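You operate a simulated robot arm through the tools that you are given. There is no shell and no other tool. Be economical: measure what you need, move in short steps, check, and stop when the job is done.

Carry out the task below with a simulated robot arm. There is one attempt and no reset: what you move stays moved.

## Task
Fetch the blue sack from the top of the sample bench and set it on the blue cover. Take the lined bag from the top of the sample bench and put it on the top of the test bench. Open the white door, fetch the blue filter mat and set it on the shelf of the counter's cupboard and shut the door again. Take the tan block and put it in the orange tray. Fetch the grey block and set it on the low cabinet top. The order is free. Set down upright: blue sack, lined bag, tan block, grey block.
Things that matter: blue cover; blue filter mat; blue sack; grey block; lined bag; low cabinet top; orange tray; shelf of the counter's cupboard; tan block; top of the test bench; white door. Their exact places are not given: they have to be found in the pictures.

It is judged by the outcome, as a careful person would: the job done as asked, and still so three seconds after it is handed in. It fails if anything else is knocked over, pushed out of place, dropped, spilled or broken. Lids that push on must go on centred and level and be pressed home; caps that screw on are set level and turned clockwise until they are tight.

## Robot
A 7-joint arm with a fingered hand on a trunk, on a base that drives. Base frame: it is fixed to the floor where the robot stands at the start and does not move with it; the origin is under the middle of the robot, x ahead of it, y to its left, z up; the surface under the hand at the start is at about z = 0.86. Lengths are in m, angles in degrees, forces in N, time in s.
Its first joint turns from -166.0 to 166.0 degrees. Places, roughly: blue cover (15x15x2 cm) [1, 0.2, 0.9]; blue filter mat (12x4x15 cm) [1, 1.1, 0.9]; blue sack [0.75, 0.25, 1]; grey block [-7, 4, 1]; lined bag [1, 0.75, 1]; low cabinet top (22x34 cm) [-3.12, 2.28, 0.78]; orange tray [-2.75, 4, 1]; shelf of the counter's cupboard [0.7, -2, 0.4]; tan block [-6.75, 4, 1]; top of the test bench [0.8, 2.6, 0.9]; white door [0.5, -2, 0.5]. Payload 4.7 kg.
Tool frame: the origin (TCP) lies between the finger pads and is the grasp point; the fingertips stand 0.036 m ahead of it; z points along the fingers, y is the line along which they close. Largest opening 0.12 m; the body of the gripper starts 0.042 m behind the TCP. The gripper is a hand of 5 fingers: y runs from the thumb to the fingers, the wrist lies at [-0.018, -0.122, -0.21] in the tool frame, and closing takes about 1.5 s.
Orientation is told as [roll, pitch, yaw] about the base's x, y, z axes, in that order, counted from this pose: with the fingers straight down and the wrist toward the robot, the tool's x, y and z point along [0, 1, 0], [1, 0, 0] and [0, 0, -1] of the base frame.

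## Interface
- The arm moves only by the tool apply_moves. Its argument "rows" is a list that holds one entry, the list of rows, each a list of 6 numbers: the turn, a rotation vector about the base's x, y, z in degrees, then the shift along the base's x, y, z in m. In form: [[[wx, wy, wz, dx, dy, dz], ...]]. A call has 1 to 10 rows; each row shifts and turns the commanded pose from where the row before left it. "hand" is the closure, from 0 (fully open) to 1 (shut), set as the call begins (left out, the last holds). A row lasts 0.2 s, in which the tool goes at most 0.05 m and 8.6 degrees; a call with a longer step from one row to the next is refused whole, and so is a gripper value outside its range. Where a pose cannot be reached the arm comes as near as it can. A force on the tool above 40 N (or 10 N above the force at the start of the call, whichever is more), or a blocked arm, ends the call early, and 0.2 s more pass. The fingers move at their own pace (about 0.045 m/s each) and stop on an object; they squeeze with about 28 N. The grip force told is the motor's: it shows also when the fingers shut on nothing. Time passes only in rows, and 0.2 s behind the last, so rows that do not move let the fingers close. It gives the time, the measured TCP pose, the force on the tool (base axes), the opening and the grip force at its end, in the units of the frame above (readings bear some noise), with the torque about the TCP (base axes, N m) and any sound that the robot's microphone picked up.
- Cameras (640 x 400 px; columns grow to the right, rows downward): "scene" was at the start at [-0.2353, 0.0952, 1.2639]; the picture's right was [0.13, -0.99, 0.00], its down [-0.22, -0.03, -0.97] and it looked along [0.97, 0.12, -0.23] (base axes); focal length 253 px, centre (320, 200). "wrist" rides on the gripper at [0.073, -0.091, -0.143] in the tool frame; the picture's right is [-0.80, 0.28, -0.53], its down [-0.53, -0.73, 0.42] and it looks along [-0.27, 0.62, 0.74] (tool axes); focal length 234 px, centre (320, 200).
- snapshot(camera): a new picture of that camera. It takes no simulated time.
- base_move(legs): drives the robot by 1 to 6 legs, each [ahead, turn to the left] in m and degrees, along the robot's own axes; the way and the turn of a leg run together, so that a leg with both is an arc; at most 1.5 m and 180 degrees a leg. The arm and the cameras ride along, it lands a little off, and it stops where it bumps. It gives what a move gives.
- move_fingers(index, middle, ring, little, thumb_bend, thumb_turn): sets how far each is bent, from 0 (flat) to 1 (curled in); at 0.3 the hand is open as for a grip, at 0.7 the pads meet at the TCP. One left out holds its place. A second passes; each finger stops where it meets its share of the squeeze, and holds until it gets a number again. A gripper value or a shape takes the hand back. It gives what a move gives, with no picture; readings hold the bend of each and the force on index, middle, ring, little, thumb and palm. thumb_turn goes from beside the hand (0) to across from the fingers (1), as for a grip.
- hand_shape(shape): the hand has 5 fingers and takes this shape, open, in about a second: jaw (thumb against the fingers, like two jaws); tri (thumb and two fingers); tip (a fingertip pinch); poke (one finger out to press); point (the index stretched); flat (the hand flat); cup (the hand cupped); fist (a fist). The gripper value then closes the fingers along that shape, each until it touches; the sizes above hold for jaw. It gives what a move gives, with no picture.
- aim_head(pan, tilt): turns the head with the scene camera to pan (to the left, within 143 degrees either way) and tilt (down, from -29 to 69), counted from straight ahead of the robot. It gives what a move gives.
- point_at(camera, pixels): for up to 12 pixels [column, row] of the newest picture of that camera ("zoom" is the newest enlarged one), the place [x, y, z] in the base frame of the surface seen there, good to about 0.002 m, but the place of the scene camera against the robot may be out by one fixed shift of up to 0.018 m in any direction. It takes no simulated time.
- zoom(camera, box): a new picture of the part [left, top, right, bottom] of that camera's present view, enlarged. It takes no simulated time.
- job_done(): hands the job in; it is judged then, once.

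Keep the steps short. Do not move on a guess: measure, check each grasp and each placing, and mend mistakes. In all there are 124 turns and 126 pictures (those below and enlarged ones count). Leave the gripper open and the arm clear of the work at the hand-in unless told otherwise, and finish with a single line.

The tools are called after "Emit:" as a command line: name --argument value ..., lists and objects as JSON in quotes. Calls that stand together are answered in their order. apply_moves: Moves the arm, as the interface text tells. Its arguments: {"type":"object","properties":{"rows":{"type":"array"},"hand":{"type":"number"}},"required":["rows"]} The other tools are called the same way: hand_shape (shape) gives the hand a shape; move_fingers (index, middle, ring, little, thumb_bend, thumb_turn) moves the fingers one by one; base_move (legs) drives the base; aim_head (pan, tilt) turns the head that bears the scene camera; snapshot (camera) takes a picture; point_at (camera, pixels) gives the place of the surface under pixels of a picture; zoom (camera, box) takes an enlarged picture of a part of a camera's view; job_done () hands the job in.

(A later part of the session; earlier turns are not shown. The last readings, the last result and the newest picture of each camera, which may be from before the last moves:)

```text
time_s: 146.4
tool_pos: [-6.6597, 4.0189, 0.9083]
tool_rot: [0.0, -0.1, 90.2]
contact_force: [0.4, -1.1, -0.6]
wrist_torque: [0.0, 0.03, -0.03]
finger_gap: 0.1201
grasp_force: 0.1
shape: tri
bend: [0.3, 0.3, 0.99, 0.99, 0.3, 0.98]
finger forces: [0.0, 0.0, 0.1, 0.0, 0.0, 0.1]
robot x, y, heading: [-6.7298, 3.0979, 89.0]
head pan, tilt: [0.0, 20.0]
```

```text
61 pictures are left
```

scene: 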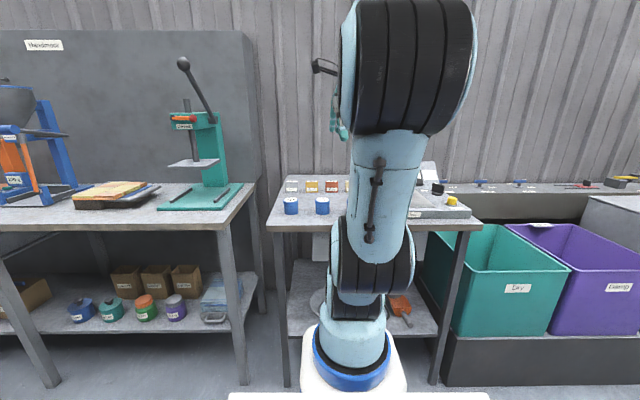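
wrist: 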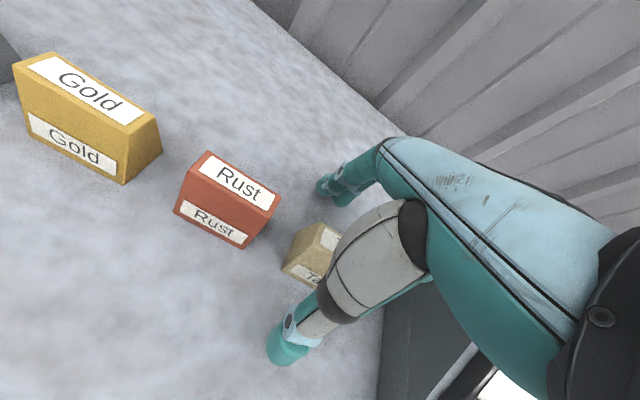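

Block lies between thumb and fingers. Close.

Emit:
apply_moves --rows '[[[0, 0, 0, 0.003, 0, -0.002], [0, 0, 0, 0, 0, 0], [0, 0, 0, 0, 0, 0], [0, 0, 0, 0, 0, 0], [0, 0, 0, 0, 0, 0], [0, 0, 0, 0, 0, 0], [0, 0, 0, 0, 0, 0], [0, 0, 0, 0, 0, 0]]]' --hand 1

Emit:
apply_moves --rows '[[[0, 0, 0, 0, 0, 0.02], [0, 0, 0, 0, 0, 0.03], [0, 0, 0, 0, 0, 0.03], [0, 0, 0, 0, 0, 0]]]'

Emit:
snapshot --camera "wrist"

```text
time_s: 148.2
tool_pos: [-6.6569, 4.0188, 0.9058]
tool_rot: [0.0, 0.1, 90.1]
contact_force: [-0.4, 0.8, 0.6]
wrist_torque: [-0.01, 0.0, 0.01]
finger_gap: 0.0288
grasp_force: 28.2
shape: tri
bend: [0.74, 0.57, 1.0, 1.0, 0.74, 1.0]
finger forces: [12.5, 11.9, 0.0, 0.1, 24.6, 0.0]
robot x, y, heading: [-6.7273, 3.0957, 89.3]
head pan, tilt: [0.0, 20.0]
```

```text
time_s: 149.2
tool_pos: [-6.6567, 4.0177, 0.9885]
tool_rot: [-0.2, 0.0, 90.2]
contact_force: [0.7, -0.4, -1.0]
wrist_torque: [0.0, 0.01, 0.0]
finger_gap: 0.0289
grasp_force: 28.0
shape: tri
bend: [0.74, 0.57, 1.0, 1.0, 0.74, 1.0]
finger forces: [12.4, 11.7, 0.0, 0.0, 24.5, 0.1]
robot x, y, heading: [-6.7303, 3.0974, 89.1]
head pan, tilt: [0.0, 20.0]
```

```text
60 pictures are left
```

wrist: 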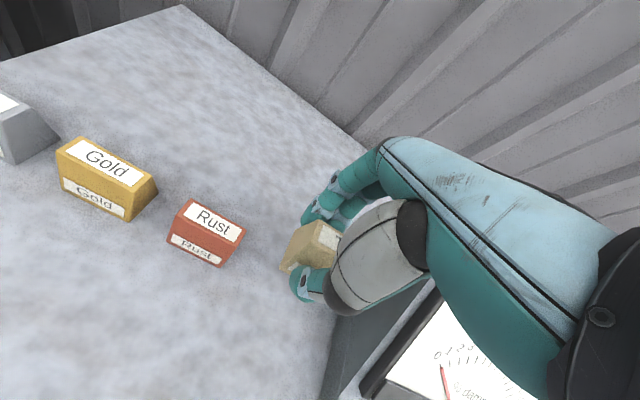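

Block held. Raise and retract, then drive along the aisle back toward the orange tray.

Emit:
apply_moves --rows '[[[0, 0, 0, 0, 0, 0.045], [0, 0, 0, 0, 0, 0.045], [0, 0, 0, 0, 0, 0.045], [0, 0, 0, 0, 0, 0.045], [0, 0, 0, 0, -0.045, 0.02], [0, 0, 0, 0, -0.045, 0], [0, 0, 0, 0, -0.045, 0], [0, 0, 0, -0.01, -0.045, 0], [0, 0, 0, -0.03, -0.035, 0], [0, 0, 0, -0.03, -0.035, 0]]]'

Emit:
base_move --legs '[[0, -87.5], [1.5, 0], [1.5, 0]]'

Emit:
zoom --camera "wrist" --box '[270, 150, 370, 320]'

```text
time_s: 151.4
tool_pos: [-6.7277, 3.7673, 1.1839]
tool_rot: [0.0, 0.1, 90.3]
contact_force: [-0.3, 0.5, -1.2]
wrist_torque: [-0.07, 0.01, 0.04]
finger_gap: 0.0289
grasp_force: 28.3
shape: tri
bend: [0.74, 0.57, 1.0, 1.0, 0.74, 1.0]
finger forces: [12.4, 12.0, 0.0, 0.0, 24.5, 0.1]
robot x, y, heading: [-6.7267, 3.096, 89.3]
head pan, tilt: [0.0, 20.0]
```

```text
time_s: 169.5
tool_pos: [-3.064, 3.2453, 1.1846]
tool_rot: [0.0, 0.0, 2.9]
contact_force: [0.2, 0.7, -0.8]
wrist_torque: [0.0, 0.02, -0.02]
finger_gap: 0.0288
grasp_force: 28.2
shape: tri
bend: [0.74, 0.57, 1.0, 1.0, 0.74, 1.0]
finger forces: [12.3, 11.8, 0.1, 0.0, 23.9, 0.0]
robot x, y, heading: [-3.7356, 3.2158, 1.8]
head pan, tilt: [0.0, 20.0]
```

```text
2.35 times, centred on (320, 235) of wrist
```

zoom: 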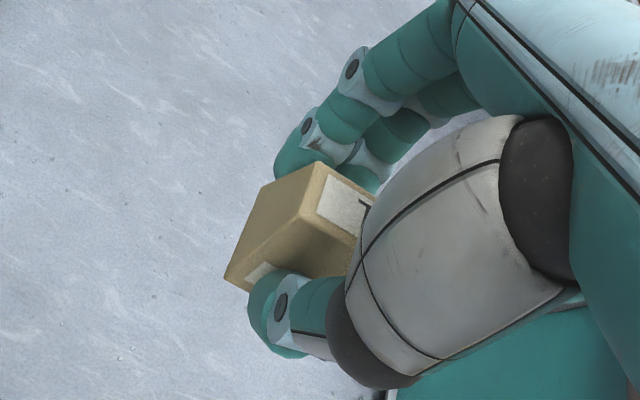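

Emit:
apply_moves --rows '[[[0, 0, 0, -0.045, 0, 0.02], [0, 0, 0, -0.045, 0, 0], [0, 0, 0, -0.03, 0, 0]]]'

Emit:
base_move --legs '[[0.98, 0], [0, 88]]'

Emit:
snapshot --camera "wrist"

Emit:
snapshot --camera "scene"

```text
time_s: 170.3
tool_pos: [-3.1829, 3.2463, 1.202]
tool_rot: [-0.1, 0.1, 2.9]
contact_force: [1.0, 0.2, -1.6]
wrist_torque: [0.04, 0.07, 0.0]
finger_gap: 0.0284
grasp_force: 28.1
shape: tri
bend: [0.74, 0.57, 1.0, 1.0, 0.74, 1.0]
finger forces: [12.3, 11.8, 0.0, 0.0, 24.2, 0.1]
robot x, y, heading: [-3.7389, 3.2172, 2.0]
head pan, tilt: [0.0, 20.0]
```

```text
time_s: 179.1
tool_pos: [-2.7744, 3.8142, 1.2038]
tool_rot: [-0.1, 0.0, 91.9]
contact_force: [-0.3, -0.3, -1.1]
wrist_torque: [-0.02, 0.01, 0.05]
finger_gap: 0.0283
grasp_force: 28.6
shape: tri
bend: [0.74, 0.57, 1.0, 1.0, 0.74, 1.0]
finger forces: [12.2, 11.6, 0.0, 0.1, 23.8, 0.1]
robot x, y, heading: [-2.754, 3.2575, 90.9]
head pan, tilt: [0.0, 20.0]
```

```text
58 pictures are left
```

wrist: 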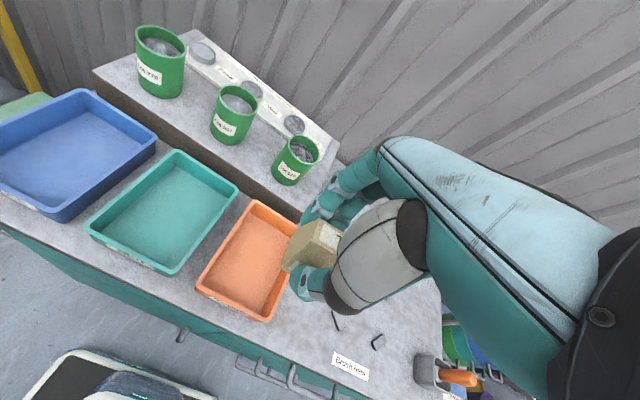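

```text
57 pictures are left
```

scene: 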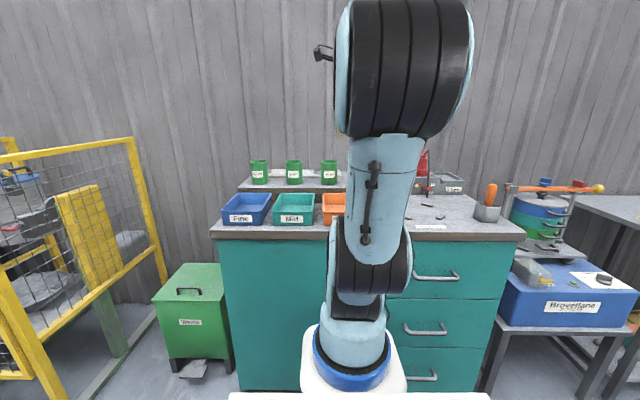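

Emit:
point_at --camera "wrist" --pixels '[[255, 204], [199, 285], [266, 319], [240, 265], [296, 235], [297, 175], [215, 275], [285, 262], [318, 222]]'

Emit:
zoom --camera "wrist" --box '[270, 150, 370, 320]'

```text
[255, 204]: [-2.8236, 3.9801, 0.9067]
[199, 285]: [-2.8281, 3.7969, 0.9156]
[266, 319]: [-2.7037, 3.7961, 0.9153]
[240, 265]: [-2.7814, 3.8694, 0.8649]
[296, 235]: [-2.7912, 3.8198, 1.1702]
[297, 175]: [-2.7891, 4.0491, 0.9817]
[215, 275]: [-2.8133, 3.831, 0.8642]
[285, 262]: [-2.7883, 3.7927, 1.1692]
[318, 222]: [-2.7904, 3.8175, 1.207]
```

```text
2.35 times, centred on (320, 235) of wrist
```

zoom: 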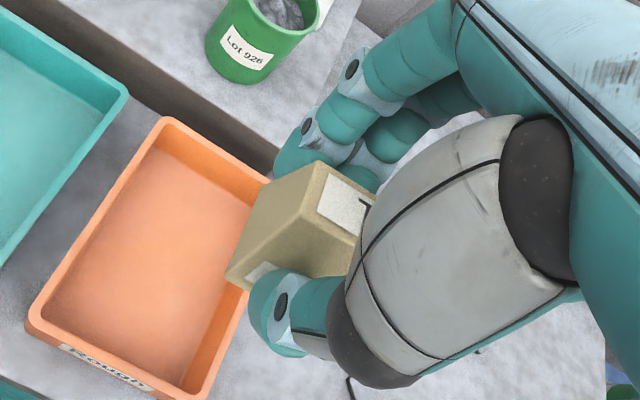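

Tray floor z 0.864, inside x -2.82..-2.71, y 3.81..3.97. Target TCP (-2.776,3.89), touchdown z≈0.91.

Emit:
apply_moves --rows '[[[0, 0, 0, 0, 0.038, 0], [0, 0, 0, 0, 0.036, 0], [0, 0, 0, 0, 0, -0.05], [0, 0, 0, 0, 0, -0.05], [0, 0, 0, 0, 0, -0.05], [0, 0, 0, 0, 0, -0.05], [0, 0, 0, 0, 0, -0.04], [0, 0, 0, 0, 0, 0]]]'

Emit:
snapshot --camera "wrist"

```text
time_s: 180.9
tool_pos: [-2.7742, 3.8879, 0.9615]
tool_rot: [-0.1, -0.1, 92.0]
contact_force: [0.6, 0.2, -0.5]
wrist_torque: [0.0, 0.01, 0.0]
finger_gap: 0.0288
grasp_force: 27.4
shape: tri
bend: [0.74, 0.57, 1.0, 1.0, 0.74, 1.0]
finger forces: [12.2, 11.6, 0.0, 0.1, 23.7, 0.0]
robot x, y, heading: [-2.7502, 3.2649, 90.8]
head pan, tilt: [0.0, 20.0]
```

```text
55 pictures are left
```

wrist: 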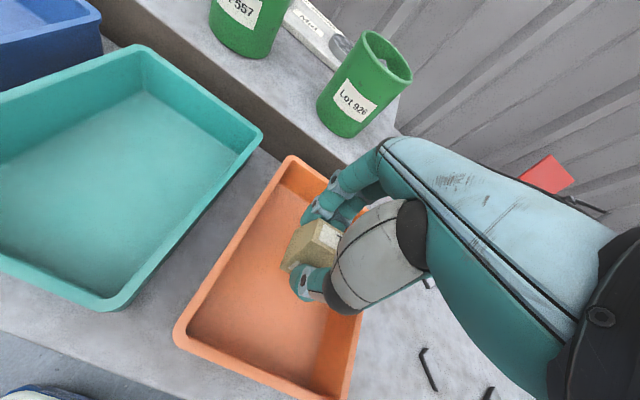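

Emit:
apply_moves --rows '[[[0, 0, 0, -0.004, -0.01, -0.03], [0, 0, 0, 0, 0, -0.015], [0, 0, 0, 0, 0, -0.003], [0, 0, 0, 0, 0, -0.003], [0, 0, 0, 0, 0, 0]]]'

```text
time_s: 182.1
tool_pos: [-2.7777, 3.8777, 0.9118]
tool_rot: [0.0, -0.1, 92.0]
contact_force: [0.4, -0.1, 3.2]
wrist_torque: [0.04, 0.02, -0.03]
finger_gap: 0.0283
grasp_force: 28.2
shape: tri
bend: [0.74, 0.57, 1.0, 1.0, 0.74, 1.0]
finger forces: [12.4, 12.0, 0.0, 0.0, 24.3, 0.0]
robot x, y, heading: [-2.7562, 3.2565, 90.9]
head pan, tilt: [0.0, 20.0]
```

Contact. Open partially (to avoid the tray walls).

Emit:
apply_moves --rows '[[[0, 0, 0, 0, 0, 0], [0, 0, 0, 0, 0, 0], [0, 0, 0, 0, 0, 0], [0, 0, 0, 0, 0, 0], [0, 0, 0, 0, 0, 0]]]' --hand 0.4

Emit:
snapshot --camera "wrist"

```text
time_s: 183.3
tool_pos: [-2.7777, 3.8769, 0.9106]
tool_rot: [0.1, -0.1, 92.0]
contact_force: [1.1, 0.1, -0.2]
wrist_torque: [-0.02, 0.0, 0.02]
finger_gap: 0.0713
grasp_force: 0.0
shape: tri
bend: [0.74, 0.41, 0.99, 0.99, 0.66, 1.0]
finger forces: [0.0, 0.0, 0.0, 0.0, 0.1, 0.0]
robot x, y, heading: [-2.7558, 3.264, 90.9]
head pan, tilt: [0.0, 20.0]
```

```text
54 pictures are left
```

wrist: 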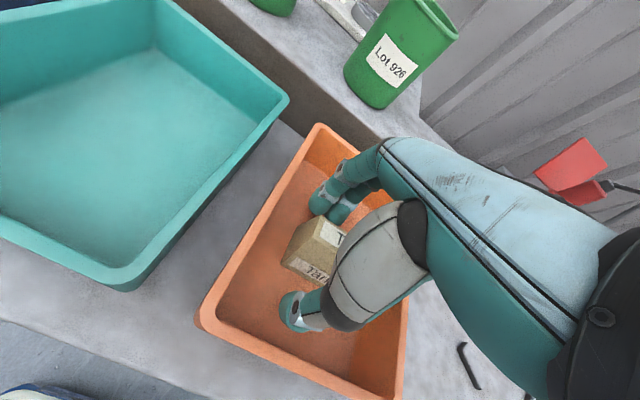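

Released; block sits upright. Rise and retract.

Emit:
apply_moves --rows '[[[0, 0, 0, 0, 0, 0.02], [0, 0, 0, 0, 0, 0.03], [0, 0, 0, 0, 0, 0.045], [0, 0, 0, 0, 0, 0.045], [0, 0, 0, 0, 0, 0.045], [0, 0, 0, 0, 0, 0.045], [0, 0, 0, 0, -0.04, 0.03], [0, 0, 0, 0, -0.04, 0.03]]]'

Emit:
zoom --camera "wrist" --box '[150, 130, 400, 330]'

```text
time_s: 185.1
tool_pos: [-2.7772, 3.799, 1.2009]
tool_rot: [0.0, 0.2, 92.1]
contact_force: [-0.7, 1.5, -0.1]
wrist_torque: [-0.07, -0.05, 0.01]
finger_gap: 0.0718
grasp_force: 0.0
shape: tri
bend: [0.74, 0.41, 0.99, 0.99, 0.66, 1.0]
finger forces: [0.0, 0.1, 0.0, 0.0, 0.2, 0.0]
robot x, y, heading: [-2.7537, 3.2601, 91.0]
head pan, tilt: [0.0, 20.0]
```

```text
2.00 times, centred on (275, 230) of wrist
```

zoom: 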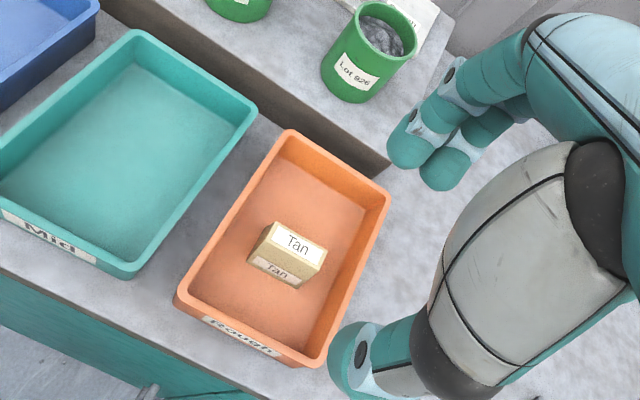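

Tan block stands in the orange tray. Drive back for the grey block.

Emit:
base_move --legs '[[0, 90.8], [1.5, 0], [1.5, 0], [1.12, 0], [0, -91.5]]'

Emit:
hand_shape --shape "tri"

Emit:
snapshot --camera "wrist"

```text
time_s: 212.9
tool_pos: [-6.9199, 3.6244, 1.2014]
tool_rot: [0.1, 0.0, 90.9]
contact_force: [0.3, -0.7, 0.5]
wrist_torque: [-0.01, -0.03, 0.02]
finger_gap: 0.0718
grasp_force: 0.0
shape: tri
bend: [0.74, 0.41, 0.99, 0.99, 0.66, 1.0]
finger forces: [0.0, 0.1, 0.0, 0.0, 0.0, 0.0]
robot x, y, heading: [-6.9077, 3.0886, 89.8]
head pan, tilt: [0.0, 20.0]
```

```text
time_s: 213.8
tool_pos: [-6.9195, 3.6261, 1.2007]
tool_rot: [0.0, 0.0, 90.9]
contact_force: [-0.8, 0.7, 0.1]
wrist_torque: [-0.01, -0.02, -0.02]
finger_gap: 0.1194
grasp_force: 0.1
shape: tri
bend: [0.3, 0.3, 0.99, 0.99, 0.3, 0.98]
finger forces: [0.0, 0.0, 0.1, 0.0, 0.1, 0.0]
robot x, y, heading: [-6.9101, 3.0863, 89.9]
head pan, tilt: [0.0, 20.0]
```

```text
52 pictures are left
```

wrist: 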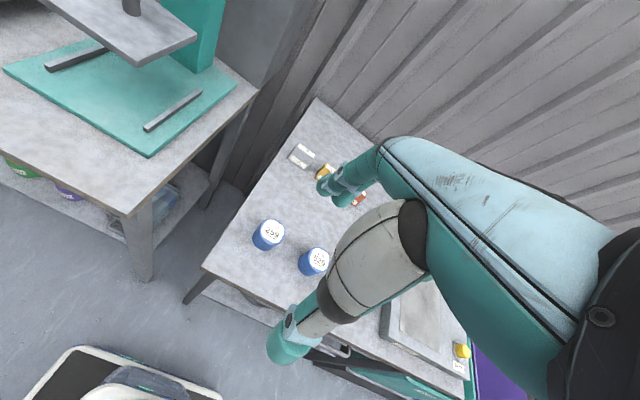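

Emit:
point_at --camera "wrist" --pixels '[[195, 40], [140, 62], [302, 155], [230, 60], [258, 90]]'

Emit:
apply_moves --rows '[[[0, 0, 0, 0, 0.045, 0], [0, 0, 0, 0, 0.045, 0], [0, 0, 0, 0, 0.045, 0], [0, 0, 0, 0, 0.045, 0], [0, 0, 0, 0, 0.045, -0.01], [0, 0, 0, 0, 0.045, -0.01]]]'

Emit:
snapshot --camera "wrist"

```text
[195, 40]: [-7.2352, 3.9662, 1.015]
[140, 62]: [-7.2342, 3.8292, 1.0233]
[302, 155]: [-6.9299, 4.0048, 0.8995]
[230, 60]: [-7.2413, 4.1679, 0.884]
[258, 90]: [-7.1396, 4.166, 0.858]
```

```text
time_s: 215.2
tool_pos: [-6.9173, 3.8956, 1.1827]
tool_rot: [-0.1, -0.1, 90.9]
contact_force: [-0.1, -0.8, 1.6]
wrist_torque: [0.04, -0.03, -0.02]
finger_gap: 0.12
grasp_force: 0.1
shape: tri
bend: [0.3, 0.3, 0.99, 0.99, 0.3, 0.98]
finger forces: [0.0, 0.1, 0.0, 0.0, 0.1, 0.0]
robot x, y, heading: [-6.9082, 3.0866, 90.1]
head pan, tilt: [0.0, 20.0]
```

```text
51 pictures are left
```

wrist: 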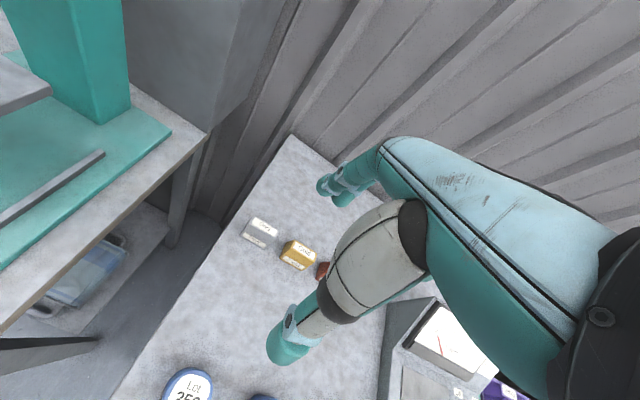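

Emit:
point_at --camera "wrist" --pixels '[[256, 218], [276, 231], [243, 237], [263, 247], [251, 227], [285, 238]]'

Emit:
apply_moves --rows '[[[0, 0, 0, -0.01, 0.045, 0], [0, 0, 0, -0.01, 0.045, 0], [0, 0, 0, 0, 0.033, -0.03], [0, 0, 0, 0, 0, -0.045], [0, 0, 0, 0, 0, -0.045], [0, 0, 0, 0, 0, -0.045], [0, 0, 0, 0, 0, 0]]]'

Emit:
snapshot --camera "wrist"

```text
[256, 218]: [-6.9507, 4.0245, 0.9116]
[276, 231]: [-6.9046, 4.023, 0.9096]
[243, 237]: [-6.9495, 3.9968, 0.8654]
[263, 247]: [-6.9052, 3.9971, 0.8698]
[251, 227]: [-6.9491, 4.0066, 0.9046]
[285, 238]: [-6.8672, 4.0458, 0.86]
```

```text
time_s: 216.8
tool_pos: [-6.9408, 4.0189, 1.0155]
tool_rot: [0.1, 0.0, 90.9]
contact_force: [0.6, -0.2, -0.5]
wrist_torque: [0.04, 0.03, -0.03]
finger_gap: 0.1198
grasp_force: 0.1
shape: tri
bend: [0.3, 0.3, 0.99, 0.99, 0.3, 0.98]
finger forces: [0.1, 0.0, 0.0, 0.0, 0.0, 0.0]
robot x, y, heading: [-6.9099, 3.0878, 89.8]
head pan, tilt: [0.0, 20.0]
```

```text
50 pictures are left
```

wrist: 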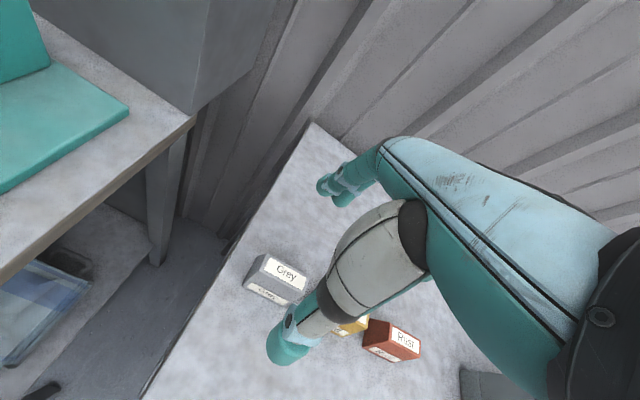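

Descend to z 0.906 and close.

Emit:
apply_moves --rows '[[[0, 0, 0, 0.003, 0, -0.045], [0, 0, 0, 0, 0, -0.04], [0, 0, 0, 0, 0, -0.0245], [0, 0, 0, 0, 0, 0]]]'

Emit:
apply_moves --rows '[[[0, 0, 0, 0, 0, 0], [0, 0, 0, 0, 0, 0], [0, 0, 0, 0, 0, 0], [0, 0, 0, 0, 0, 0], [0, 0, 0, 0, 0, 0], [0, 0, 0, 0, 0, 0], [0, 0, 0, 0, 0, 0], [0, 0, 0, 0, 0, 0]]]' --hand 1

Emit:
apply_moves --rows '[[[0, 0, 0, 0, 0, 0.02], [0, 0, 0, 0, 0, 0.03], [0, 0, 0, 0, 0, 0.03], [0, 0, 0, 0, 0, 0]]]'

Emit:
zoom --camera "wrist" --box '[200, 130, 440, 380]'

```text
time_s: 217.8
tool_pos: [-6.9365, 4.0178, 0.9079]
tool_rot: [0.0, 0.0, 90.9]
contact_force: [0.0, -0.2, 0.5]
wrist_torque: [0.0, 0.01, -0.01]
finger_gap: 0.12
grasp_force: 0.0
shape: tri
bend: [0.3, 0.3, 0.99, 0.99, 0.3, 0.98]
finger forces: [0.0, 0.0, 0.0, 0.0, 0.0, 0.0]
robot x, y, heading: [-6.9037, 3.0868, 89.8]
head pan, tilt: [0.0, 20.0]
```

```text
time_s: 219.6
tool_pos: [-6.9354, 4.0187, 0.9077]
tool_rot: [0.1, -0.1, 90.9]
contact_force: [0.5, 0.9, 0.3]
wrist_torque: [0.02, 0.01, -0.02]
finger_gap: 0.0283
grasp_force: 27.3
shape: tri
bend: [0.74, 0.57, 1.0, 1.0, 0.74, 1.0]
finger forces: [12.4, 11.9, 0.0, 0.0, 24.6, 0.0]
robot x, y, heading: [-6.908, 3.0861, 89.7]
head pan, tilt: [0.0, 20.0]
```

```text
time_s: 220.6
tool_pos: [-6.9371, 4.0195, 0.9875]
tool_rot: [0.0, 0.0, 90.9]
contact_force: [1.3, -0.1, 0.6]
wrist_torque: [0.02, 0.02, -0.03]
finger_gap: 0.0284
grasp_force: 28.2
shape: tri
bend: [0.74, 0.57, 1.0, 1.0, 0.74, 1.0]
finger forces: [12.3, 11.9, 0.0, 0.0, 24.5, 0.1]
robot x, y, heading: [-6.9089, 3.0878, 89.9]
head pan, tilt: [0.0, 20.0]
```

```text
1.60 times, centred on (320, 255) of wrist
```

zoom: 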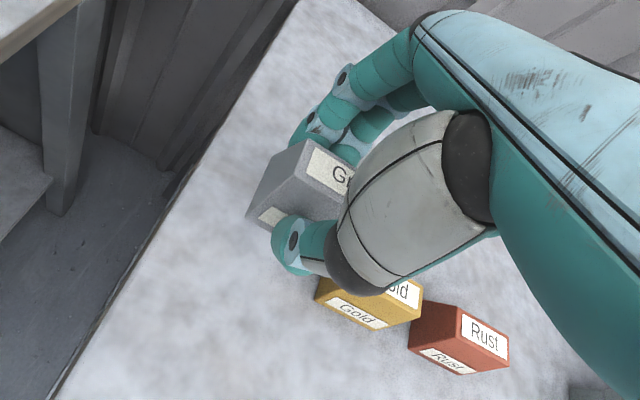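

Held. Raise, retract and drive to the low cabinet.

Emit:
apply_moves --rows '[[[0, 0, 0, 0, 0, 0.045], [0, 0, 0, 0, 0, 0.045], [0, 0, 0, 0, 0, 0.045], [0, 0, 0, 0, 0, 0.045], [0, 0, 0, 0, -0.045, 0.02], [0, 0, 0, 0, -0.045, 0], [0, 0, 0, 0, -0.045, 0], [0, 0, 0, 0, -0.045, 0], [0, 0, 0, 0, -0.045, 0], [0, 0, 0, 0, -0.045, 0]]]'

Emit:
apply_moves --rows '[[[0, 0, 0, 0, -0.045, 0], [0, 0, 0, 0, -0.045, 0], [0, 0, 0, 0, -0.045, 0]]]'

Emit:
base_move --legs '[[0, -90], [1.5, 0], [1.5, 0], [0.82, 0], [0, -90]]'

Emit:
snapshot --camera "wrist"

Emit:
snapshot --camera "scene"

```text
time_s: 222.8
tool_pos: [-6.9348, 3.7449, 1.1832]
tool_rot: [0.0, 0.1, 90.9]
contact_force: [0.7, 1.6, -1.6]
wrist_torque: [-0.09, 0.01, 0.02]
finger_gap: 0.0286
grasp_force: 27.8
shape: tri
bend: [0.74, 0.57, 1.0, 1.0, 0.74, 1.0]
finger forces: [12.4, 12.0, 0.1, 0.0, 24.4, 0.0]
robot x, y, heading: [-6.9038, 3.0889, 90.0]
head pan, tilt: [0.0, 20.0]
```

```text
time_s: 223.6
tool_pos: [-6.9353, 3.6105, 1.1839]
tool_rot: [0.0, 0.3, 90.9]
contact_force: [0.7, 0.8, -2.0]
wrist_torque: [-0.08, -0.01, 0.0]
finger_gap: 0.0283
grasp_force: 28.1
shape: tri
bend: [0.74, 0.57, 1.0, 1.0, 0.74, 1.0]
finger forces: [12.3, 11.9, 0.0, 0.1, 24.4, 0.1]
robot x, y, heading: [-6.9077, 3.0862, 89.9]
head pan, tilt: [0.0, 20.0]
```

```text
time_s: 249.7
tool_pos: [-3.0734, 2.4716, 1.1837]
tool_rot: [0.0, 0.0, -90.6]
contact_force: [0.1, 0.5, -0.9]
wrist_torque: [0.0, -0.02, -0.01]
finger_gap: 0.028
grasp_force: 27.9
shape: tri
bend: [0.74, 0.58, 1.0, 1.0, 0.74, 1.0]
finger forces: [12.1, 11.7, 0.0, 0.1, 23.8, 0.0]
robot x, y, heading: [-3.0891, 2.997, -91.6]
head pan, tilt: [0.0, 20.0]
```

```text
48 pictures are left
```

wrist: 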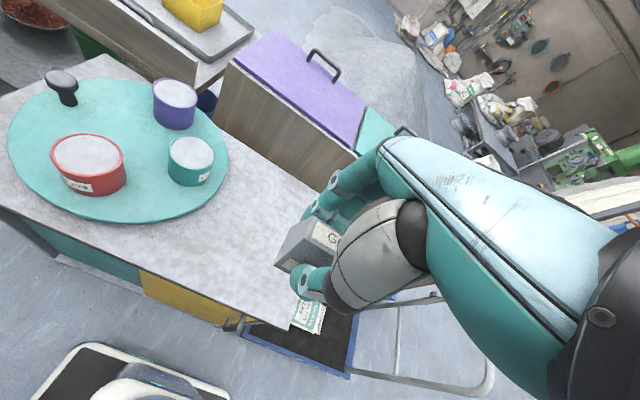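

```text
47 pictures are left
```

scene: 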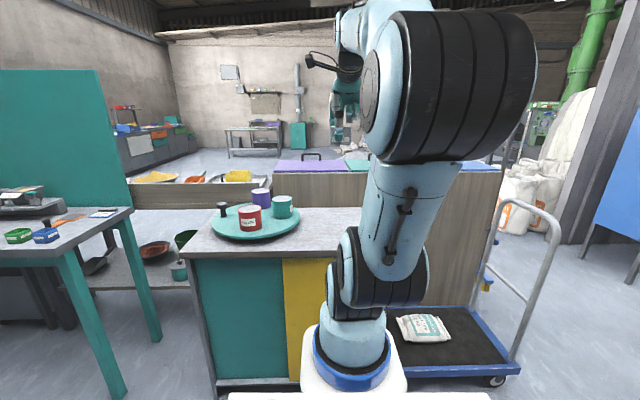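

Emit:
point_at --camera "wrist" --pixels '[[228, 165], [205, 210], [285, 310], [260, 250], [290, 200], [240, 200], [330, 250], [280, 180], [180, 180]]'

```text
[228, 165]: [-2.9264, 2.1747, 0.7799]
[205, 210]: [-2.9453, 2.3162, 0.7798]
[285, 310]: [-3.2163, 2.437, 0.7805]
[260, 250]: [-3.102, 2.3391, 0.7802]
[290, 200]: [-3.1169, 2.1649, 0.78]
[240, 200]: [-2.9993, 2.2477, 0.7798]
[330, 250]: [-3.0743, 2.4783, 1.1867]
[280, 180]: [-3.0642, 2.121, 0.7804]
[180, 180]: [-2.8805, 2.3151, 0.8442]
```

Top z 0.780; place the block at about (-3.11,2.285).

Emit:
apply_moves --rows '[[[0, 0, 0, -0.006, -0.04, 0], [0, 0, 0, -0.006, -0.04, 0], [0, 0, 0, -0.006, -0.04, 0], [0, 0, 0, -0.006, -0.04, 0], [0, 0, 0, -0.003, -0.027, 0], [0, 0, 0, 0, 0, -0.05], [0, 0, 0, 0, 0, -0.05], [0, 0, 0, 0, 0, -0.05], [0, 0, 0, 0, 0, -0.05], [0, 0, 0, 0, 0, -0.05]]]'

Emit:
snapshot --camera "wrist"

```text
time_s: 251.9
tool_pos: [-3.101, 2.2828, 0.9359]
tool_rot: [0.0, 0.0, -90.6]
contact_force: [-0.7, -0.4, -0.1]
wrist_torque: [-0.03, 0.01, -0.03]
finger_gap: 0.028
grasp_force: 27.4
shape: tri
bend: [0.74, 0.58, 1.0, 1.0, 0.74, 1.0]
finger forces: [12.1, 11.7, 0.0, 0.0, 23.9, 0.0]
robot x, y, heading: [-3.0892, 2.9971, -91.6]
head pan, tilt: [0.0, 20.0]
```

```text
46 pictures are left
```

wrist: 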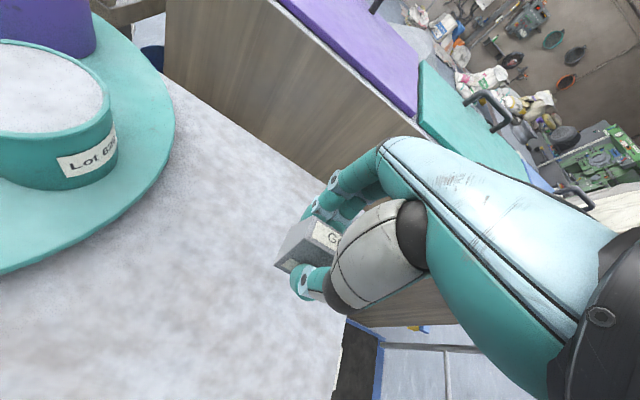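

Emit:
apply_moves --rows '[[[0, 0, 0, 0, 0, -0.045], [0, 0, 0, 0, 0, -0.04], [0, 0, 0, 0, 0, -0.017], [0, 0, 0, 0, 0, -0.003], [0, 0, 0, 0, 0, -0.003], [0, 0, 0, 0, 0, 0]]]'

```text
time_s: 253.3
tool_pos: [-3.1009, 2.2834, 0.8277]
tool_rot: [0.0, -0.2, -90.5]
contact_force: [-0.5, 2.0, 12.5]
wrist_torque: [0.02, 0.0, 0.0]
finger_gap: 0.0281
grasp_force: 27.9
shape: tri
bend: [0.74, 0.58, 1.0, 1.0, 0.74, 1.0]
finger forces: [13.4, 13.5, 0.0, 0.0, 29.1, 0.0]
robot x, y, heading: [-3.0876, 2.9942, -91.5]
head pan, tilt: [0.0, 20.0]
```

Contact. Open, rise and look.

Emit:
apply_moves --rows '[[[0, 0, 0, 0, 0, 0.001], [0, 0, 0, 0, 0, 0], [0, 0, 0, 0, 0, 0], [0, 0, 0, 0, 0, 0], [0, 0, 0, 0, 0, 0], [0, 0, 0, 0, 0, 0]]]' --hand 0.2

Emit:
apply_moves --rows '[[[0, 0, 0, 0, 0, 0.02], [0, 0, 0, 0, 0, 0.03], [0, 0, 0, 0, 0, 0.045], [0, 0, 0, 0, 0, 0.045], [0, 0, 0, 0, 0, 0.045], [0, 0, 0, 0, 0, 0.045], [0, 0, 0, 0, 0.04, 0.03], [0, 0, 0, 0, 0.04, 0.03], [0, 0, 0, 0, 0.04, 0.03]]]'

Emit:
snapshot --camera "wrist"

```text
time_s: 254.7
tool_pos: [-3.1011, 2.283, 0.8278]
tool_rot: [0.0, 0.0, -90.6]
contact_force: [0.4, 0.7, -0.2]
wrist_torque: [0.0, 0.0, -0.03]
finger_gap: 0.0957
grasp_force: 0.1
shape: tri
bend: [0.26, 0.34, 0.99, 0.99, 0.52, 0.99]
finger forces: [0.0, 0.0, 0.0, 0.0, 0.0, 0.1]
robot x, y, heading: [-3.0858, 2.9965, -91.7]
head pan, tilt: [0.0, 20.0]
```

```text
time_s: 256.7
tool_pos: [-3.1002, 2.405, 1.1459]
tool_rot: [-0.1, 0.2, -90.6]
contact_force: [0.5, -0.7, -1.8]
wrist_torque: [0.05, -0.04, 0.0]
finger_gap: 0.0957
grasp_force: 0.0
shape: tri
bend: [0.26, 0.34, 0.99, 0.99, 0.52, 0.99]
finger forces: [0.1, 0.0, 0.0, 0.0, 0.1, 0.0]
robot x, y, heading: [-3.0899, 2.9942, -91.3]
head pan, tilt: [0.0, 20.0]
```

```text
45 pictures are left
```

wrist: 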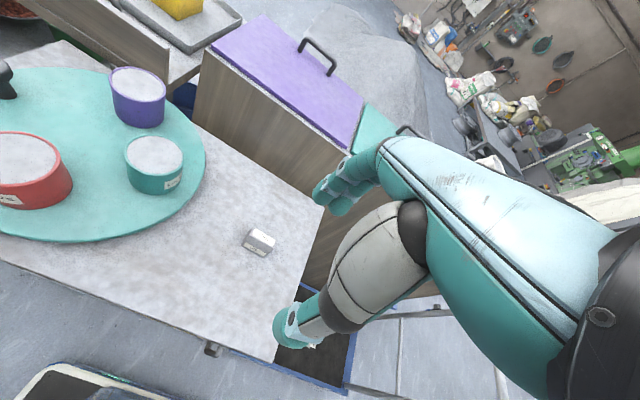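

Grey block stands on the low cabinet. Now drive back to the front area, toward the white door.

Emit:
base_move --legs '[[0, 92.5], [1.4, 0], [1.36, 0], [0, -91], [1.5, 0], [1.5, 0]]'

Emit:
aim_head --pan 20 --tilt 20

Emit:
snapshot --camera "scene"

```text
time_s: 291.8
tool_pos: [-0.5065, -0.6269, 1.1466]
tool_rot: [0.0, 0.0, -90.9]
contact_force: [-0.1, -0.1, -0.5]
wrist_torque: [-0.02, -0.01, 0.0]
finger_gap: 0.0958
grasp_force: 0.1
shape: tri
bend: [0.26, 0.34, 0.99, 0.99, 0.52, 0.99]
finger forces: [0.0, 0.0, 0.0, 0.0, 0.0, 0.0]
robot x, y, heading: [-0.4916, -0.0353, -92.2]
head pan, tilt: [0.0, 20.0]
```

```text
time_s: 292.6
tool_pos: [-0.5053, -0.6271, 1.1466]
tool_rot: [0.0, -0.1, -90.8]
contact_force: [-0.1, 0.5, -0.5]
wrist_torque: [-0.04, 0.03, 0.03]
finger_gap: 0.0961
grasp_force: 0.1
shape: tri
bend: [0.26, 0.34, 0.99, 0.99, 0.52, 0.99]
finger forces: [0.0, 0.1, 0.0, 0.0, 0.1, 0.0]
robot x, y, heading: [-0.4866, -0.0356, -92.0]
head pan, tilt: [20.0, 20.0]
```

```text
44 pictures are left
```

scene: 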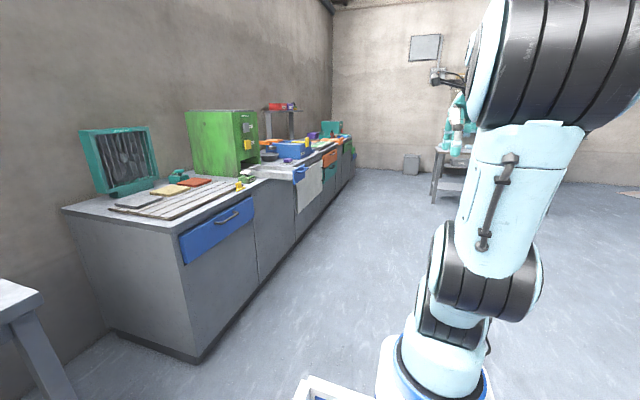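

Emit:
base_move --legs '[[1.5, 0], [0.45, 0], [0, 92]]'

Emit:
aim_head --pan 0 --tilt 30

Emit:
snapshot --camera "scene"

Emit:
snapshot --camera "wrist"

```text
time_s: 306.3
tool_pos: [0.0342, -1.9814, 1.1475]
tool_rot: [0.0, 0.0, 1.0]
contact_force: [-0.4, 0.2, 0.7]
wrist_torque: [-0.02, 0.0, 0.0]
finger_gap: 0.0959
grasp_force: 0.1
shape: tri
bend: [0.26, 0.34, 0.99, 0.99, 0.52, 0.99]
finger forces: [0.0, 0.1, 0.0, 0.1, 0.0, 0.1]
robot x, y, heading: [-0.5539, -1.9872, 0.1]
head pan, tilt: [20.0, 20.0]
```

```text
time_s: 307.1
tool_pos: [0.0345, -1.9819, 1.1474]
tool_rot: [0.0, 0.0, 1.0]
contact_force: [0.3, -0.4, -0.8]
wrist_torque: [-0.01, 0.03, 0.04]
finger_gap: 0.096
grasp_force: 0.0
shape: tri
bend: [0.26, 0.34, 0.99, 0.99, 0.52, 0.99]
finger forces: [0.1, 0.1, 0.0, 0.0, 0.0, 0.0]
robot x, y, heading: [-0.5561, -1.9849, -0.1]
head pan, tilt: [0.0, 30.0]
```

```text
43 pictures are left
```

scene: 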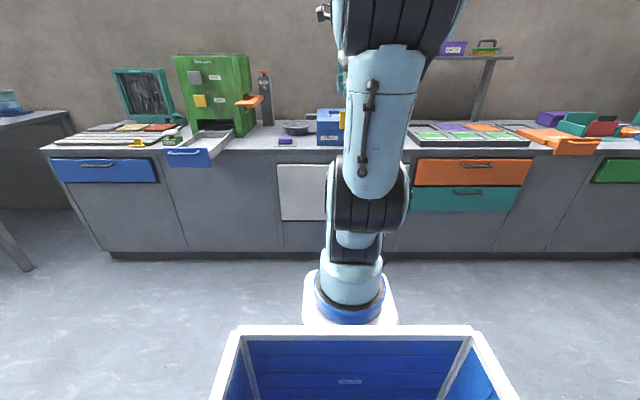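

```text
42 pictures are left
```

wrist: 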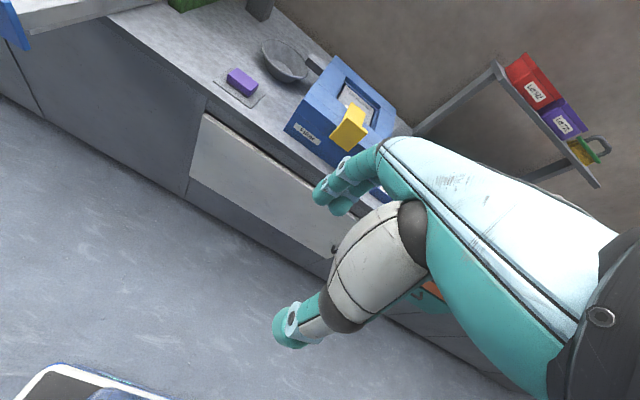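

Emit:
zoom --camera "wrist" --box '[170, 90, 370, 300]'

Emit:
point_at --camera "wrist" --pixels '[[205, 118], [190, 180], [334, 249], [325, 200], [325, 255], [260, 160], [200, 150], [60, 20], [250, 95], [330, 125]]'

```text
1.90 times, centred on (270, 195) of wrist
```

zoom: 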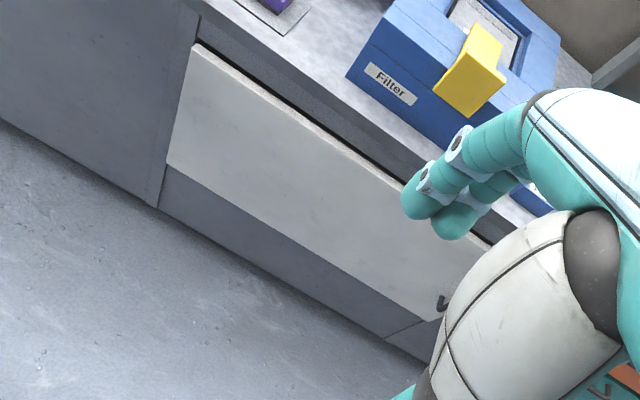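

```text
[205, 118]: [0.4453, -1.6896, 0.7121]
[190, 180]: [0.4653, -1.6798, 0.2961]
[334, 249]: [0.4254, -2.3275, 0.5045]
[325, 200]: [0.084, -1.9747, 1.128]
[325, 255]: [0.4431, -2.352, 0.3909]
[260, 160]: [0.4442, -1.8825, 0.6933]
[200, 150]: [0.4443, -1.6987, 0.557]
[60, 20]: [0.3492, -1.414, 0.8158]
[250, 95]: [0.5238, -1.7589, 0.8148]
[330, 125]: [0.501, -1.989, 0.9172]
```

Door: x 0.445, y -1.68 (hinge, left) to -2.4, z 0.35–0.73; handle near (0.425,-2.33,0.50). Move the hand right to see the handle.

Emit:
apply_moves --rows '[[[0, 0, 0, 0, -0.045, 0], [0, 0, 0, 0, -0.045, 0], [0, 0, 0, 0, -0.045, 0], [0, 0, 0, 0, -0.045, 0], [0, 0, 0, 0, -0.045, 0], [0, 0, 0, 0, -0.045, 0], [0, 0, 0, 0, -0.045, 0], [0, 0, 0, 0, 0, -0.045], [0, 0, 0, 0, 0, -0.045], [0, 0, 0, 0, 0, -0.045]]]'

Emit:
zoom --camera "wrist" --box '[170, 50, 370, 300]'

Emit:
snapshot --camera "scene"

```text
time_s: 309.3
tool_pos: [0.0343, -2.2949, 1.0122]
tool_rot: [0.0, 0.0, 0.9]
contact_force: [-0.8, 0.0, 0.1]
wrist_torque: [-0.04, -0.03, 0.03]
finger_gap: 0.0959
grasp_force: 0.0
shape: tri
bend: [0.26, 0.34, 0.99, 0.99, 0.52, 0.99]
finger forces: [0.0, 0.1, 0.0, 0.0, 0.0, 0.0]
robot x, y, heading: [-0.5572, -1.9806, 0.1]
head pan, tilt: [0.0, 30.0]
```

```text
1.60 times, centred on (270, 175) of wrist
```

zoom: 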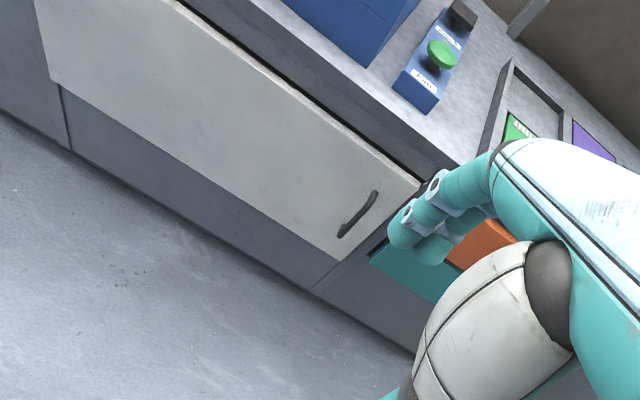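

```text
39 pictures are left
```

scene: 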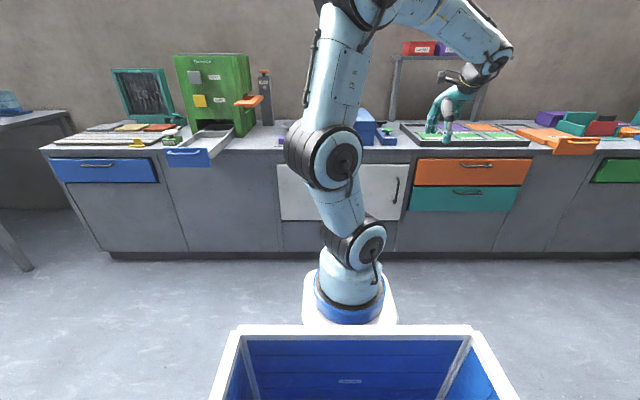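

Emit:
point_at --camera "zoom" --pixels '[[374, 194], [341, 233], [357, 215], [352, 216], [415, 185], [333, 257], [180, 4], [420, 150], [48, 80]]'

```text
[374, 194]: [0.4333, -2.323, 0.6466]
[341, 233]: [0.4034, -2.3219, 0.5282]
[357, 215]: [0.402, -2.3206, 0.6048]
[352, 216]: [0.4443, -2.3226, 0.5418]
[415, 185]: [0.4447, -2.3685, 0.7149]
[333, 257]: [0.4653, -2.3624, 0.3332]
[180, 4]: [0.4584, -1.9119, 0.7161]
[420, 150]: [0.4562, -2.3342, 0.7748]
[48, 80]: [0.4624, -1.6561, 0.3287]
```

The handle is a vertical bar at (0.40,-2.322), z 0.53–0.65. I reposition to the right of the door's sweep (y≈-2.6).

Emit:
base_move --legs '[[0, -90], [0.62, 0], [0, 90], [0.06, 0]]'

Emit:
hand_shape --shape "jaw"

```text
time_s: 321.0
tool_pos: [0.1379, -2.8652, 1.0138]
tool_rot: [-0.1, 0.0, 4.9]
contact_force: [-0.4, 0.3, -0.4]
wrist_torque: [0.0, 0.01, -0.01]
finger_gap: 0.0959
grasp_force: 0.0
shape: tri
bend: [0.26, 0.34, 0.99, 0.99, 0.52, 0.99]
finger forces: [0.1, 0.1, 0.0, 0.0, 0.1, 0.0]
robot x, y, heading: [-0.4746, -2.5946, 3.9]
head pan, tilt: [0.0, 30.0]
```

```text
time_s: 321.9
tool_pos: [0.1375, -2.8635, 1.0134]
tool_rot: [0.1, -0.1, 4.9]
contact_force: [-0.3, -0.4, -0.3]
wrist_torque: [-0.04, -0.02, -0.04]
finger_gap: 0.12
grasp_force: 0.1
shape: jaw
bend: [0.3, 0.3, 0.3, 0.3, 0.3, 0.98]
finger forces: [0.0, 0.1, 0.1, 0.0, 0.0, 0.0]
robot x, y, heading: [-0.4713, -2.5919, 3.8]
head pan, tilt: [0.0, 30.0]
```

Heading is fine. I'll grip the bar from the right side: fingers pointing left (+y), closing along x. First roll the tool about x while moving to a pre-approach pose (three-finger shape).

Emit:
hand_shape --shape "tri"

Emit:
apply_moves --rows '[[[7, 0, -0.5, 0.013, 0.027, -0.032], [7, 0, -0.5, 0.013, 0.027, -0.032], [7, 0, -0.5, 0.013, 0.027, -0.032], [7, 0, -0.5, 0.013, 0.027, -0.032], [7, 0, -0.5, 0.013, 0.027, -0.032], [7, 0, -0.5, 0.013, 0.027, -0.032], [7, 0, -0.5, 0.013, 0.027, -0.032], [7, 0, -0.5, 0.013, 0.027, -0.032], [7, 0, -0.5, 0.013, 0.027, -0.032], [7, 0, -0.4, 0.013, 0.027, -0.032]]]'

Emit:
snapshot --camera "wrist"

Emit:
snapshot --camera "scene"

```text
time_s: 322.8
tool_pos: [0.1377, -2.8643, 1.0123]
tool_rot: [0.0, 0.0, 4.9]
contact_force: [-0.5, 0.6, -0.4]
wrist_torque: [0.0, 0.01, 0.02]
finger_gap: 0.1198
grasp_force: 0.1
shape: tri
bend: [0.3, 0.3, 0.99, 0.99, 0.3, 0.98]
finger forces: [0.0, 0.1, 0.0, 0.0, 0.0, 0.0]
robot x, y, heading: [-0.4792, -2.5956, 3.9]
head pan, tilt: [0.0, 30.0]
```

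```text
time_s: 325.0
tool_pos: [0.268, -2.5938, 0.6931]
tool_rot: [70.0, -2.1, -2.1]
contact_force: [1.1, 0.0, 1.0]
wrist_torque: [-0.02, 0.03, 0.0]
finger_gap: 0.12
grasp_force: 0.1
shape: tri
bend: [0.3, 0.3, 0.99, 0.99, 0.3, 0.98]
finger forces: [0.0, 0.0, 0.0, 0.1, 0.1, 0.0]
robot x, y, heading: [-0.4748, -2.5962, 4.0]
head pan, tilt: [0.0, 30.0]
```

```text
38 pictures are left
```

wrist: 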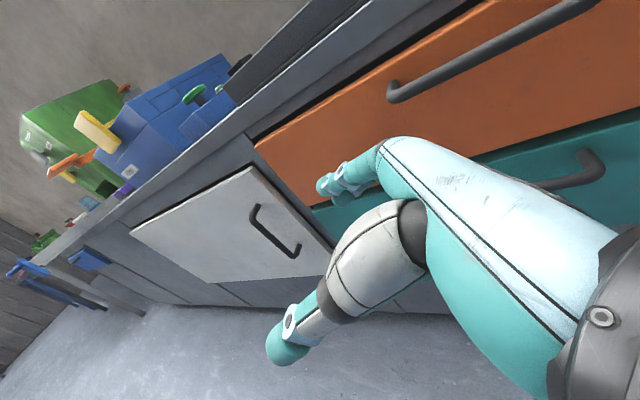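

```text
37 pictures are left
```

scene: 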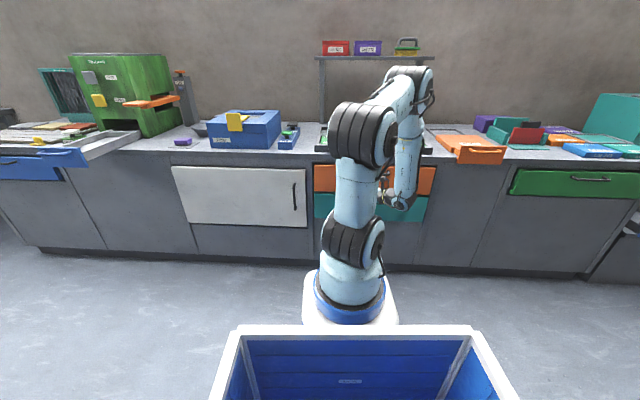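

Pose reached; the handle is in view. Measure it and the fingertip.

Emit:
point_at --camera "wrist" --pixels '[[256, 210], [270, 233], [294, 254], [322, 183], [345, 195], [282, 350], [398, 92], [585, 158], [350, 165], [300, 247]]'

```text
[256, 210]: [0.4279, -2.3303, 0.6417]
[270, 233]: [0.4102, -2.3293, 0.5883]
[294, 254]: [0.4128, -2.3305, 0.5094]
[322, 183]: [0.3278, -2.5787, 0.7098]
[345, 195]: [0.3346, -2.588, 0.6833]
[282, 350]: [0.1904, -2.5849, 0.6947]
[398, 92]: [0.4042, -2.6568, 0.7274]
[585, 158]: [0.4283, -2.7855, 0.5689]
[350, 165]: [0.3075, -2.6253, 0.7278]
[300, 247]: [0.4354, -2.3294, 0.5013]
```

Bar: x≈0.41, y -2.33, z 0.51–0.64; the gap behind is ~2.8 cm. Approach to the right of the bar first.

Emit:
apply_moves --rows '[[[0, 0, 2, 0, 0.03, -0.036], [0, 2, 0, 0, 0.03, -0.036], [0, 0, 0, 0.02, 0.03, -0.032], [0, 0, 0, 0.03, 0.03, 0], [0, 0, 0, 0.03, 0.03, 0], [0, 0, 0, 0.02, 0.015, 0], [0, 0, 0, 0, 0, 0]]]'

Emit:
snapshot --camera "wrist"

```text
time_s: 326.4
tool_pos: [0.3635, -2.4288, 0.5875]
tool_rot: [70.1, 0.3, 0.2]
contact_force: [-23.7, -1.8, 10.2]
wrist_torque: [-0.25, -0.73, -0.68]
finger_gap: 0.1182
grasp_force: 0.0
shape: tri
bend: [0.3, 0.37, 0.99, 0.99, 0.3, 0.98]
finger forces: [0.0, 25.6, 0.0, 0.0, 0.0, 0.0]
robot x, y, heading: [-0.4736, -2.5946, 3.7]
head pan, tilt: [0.0, 30.0]
stopped in row 7: the force on the tool passed its limit at 44 N (the readings are from after the stop); the commanded pose is now the measured one
```

```text
36 pictures are left
```

wrist: 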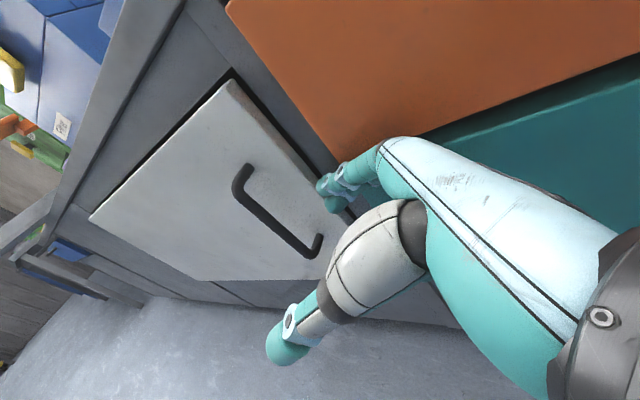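

Middle finger touches the drawer front. Back off, bend the middle slightly more to align with the index, and slide left behind the bar.

Emit:
apply_moves --rows '[[[0, 0, 0, -0.012, 0, 0], [0, 0, 0, 0, 0, 0]]]'

Emit:
move_fingers --middle 0.37 --index 0.31

Emit:
zoom --camera "wrist" --box '[220, 120, 400, 280]'

```text
time_s: 327.1
tool_pos: [0.3552, -2.4306, 0.5874]
tool_rot: [70.0, 0.3, 0.0]
contact_force: [1.0, 0.2, 0.2]
wrist_torque: [0.04, 0.01, -0.01]
finger_gap: 0.1197
grasp_force: 0.0
shape: tri
bend: [0.3, 0.3, 0.99, 0.99, 0.3, 0.98]
finger forces: [0.0, 0.0, 0.0, 0.0, 0.0, 0.0]
robot x, y, heading: [-0.4735, -2.5964, 3.9]
head pan, tilt: [0.0, 30.0]
```

```text
time_s: 328.1
tool_pos: [0.3539, -2.4295, 0.5864]
tool_rot: [69.9, 0.3, 0.1]
contact_force: [0.0, -0.1, 0.0]
wrist_torque: [-0.01, -0.03, -0.01]
finger_gap: 0.1211
grasp_force: 0.0
shape: fingers
bend: [0.31, 0.37, 0.99, 0.99, 0.3, 0.98]
finger forces: [0.0, 0.1, 0.1, 0.0, 0.0, 0.1]
robot x, y, heading: [-0.4745, -2.5954, 3.7]
head pan, tilt: [0.0, 30.0]
```

```text
2.50 times, centred on (310, 200) of wrist
```

zoom: 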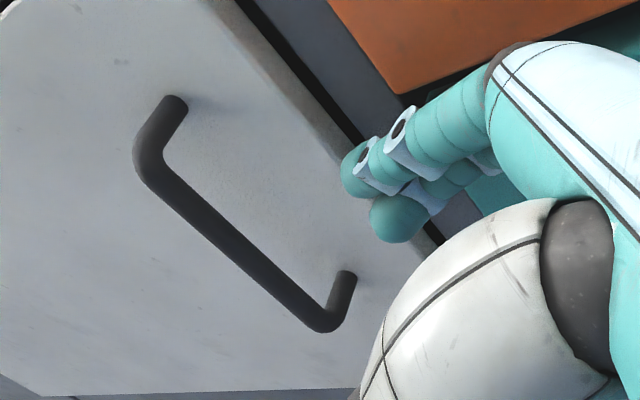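

Emit:
point_at --camera "zoom" --pixels '[[200, 215], [240, 255], [215, 235], [347, 170], [380, 215], [355, 160], [395, 235], [250, 225], [330, 310], [420, 180]]'

```text
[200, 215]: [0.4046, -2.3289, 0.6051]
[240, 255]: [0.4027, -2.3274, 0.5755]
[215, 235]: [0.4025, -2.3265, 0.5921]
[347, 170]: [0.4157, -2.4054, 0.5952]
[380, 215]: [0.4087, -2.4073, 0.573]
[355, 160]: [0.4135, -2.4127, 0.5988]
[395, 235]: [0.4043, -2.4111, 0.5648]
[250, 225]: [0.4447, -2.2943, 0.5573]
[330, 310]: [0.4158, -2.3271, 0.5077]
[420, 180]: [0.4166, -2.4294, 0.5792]
```

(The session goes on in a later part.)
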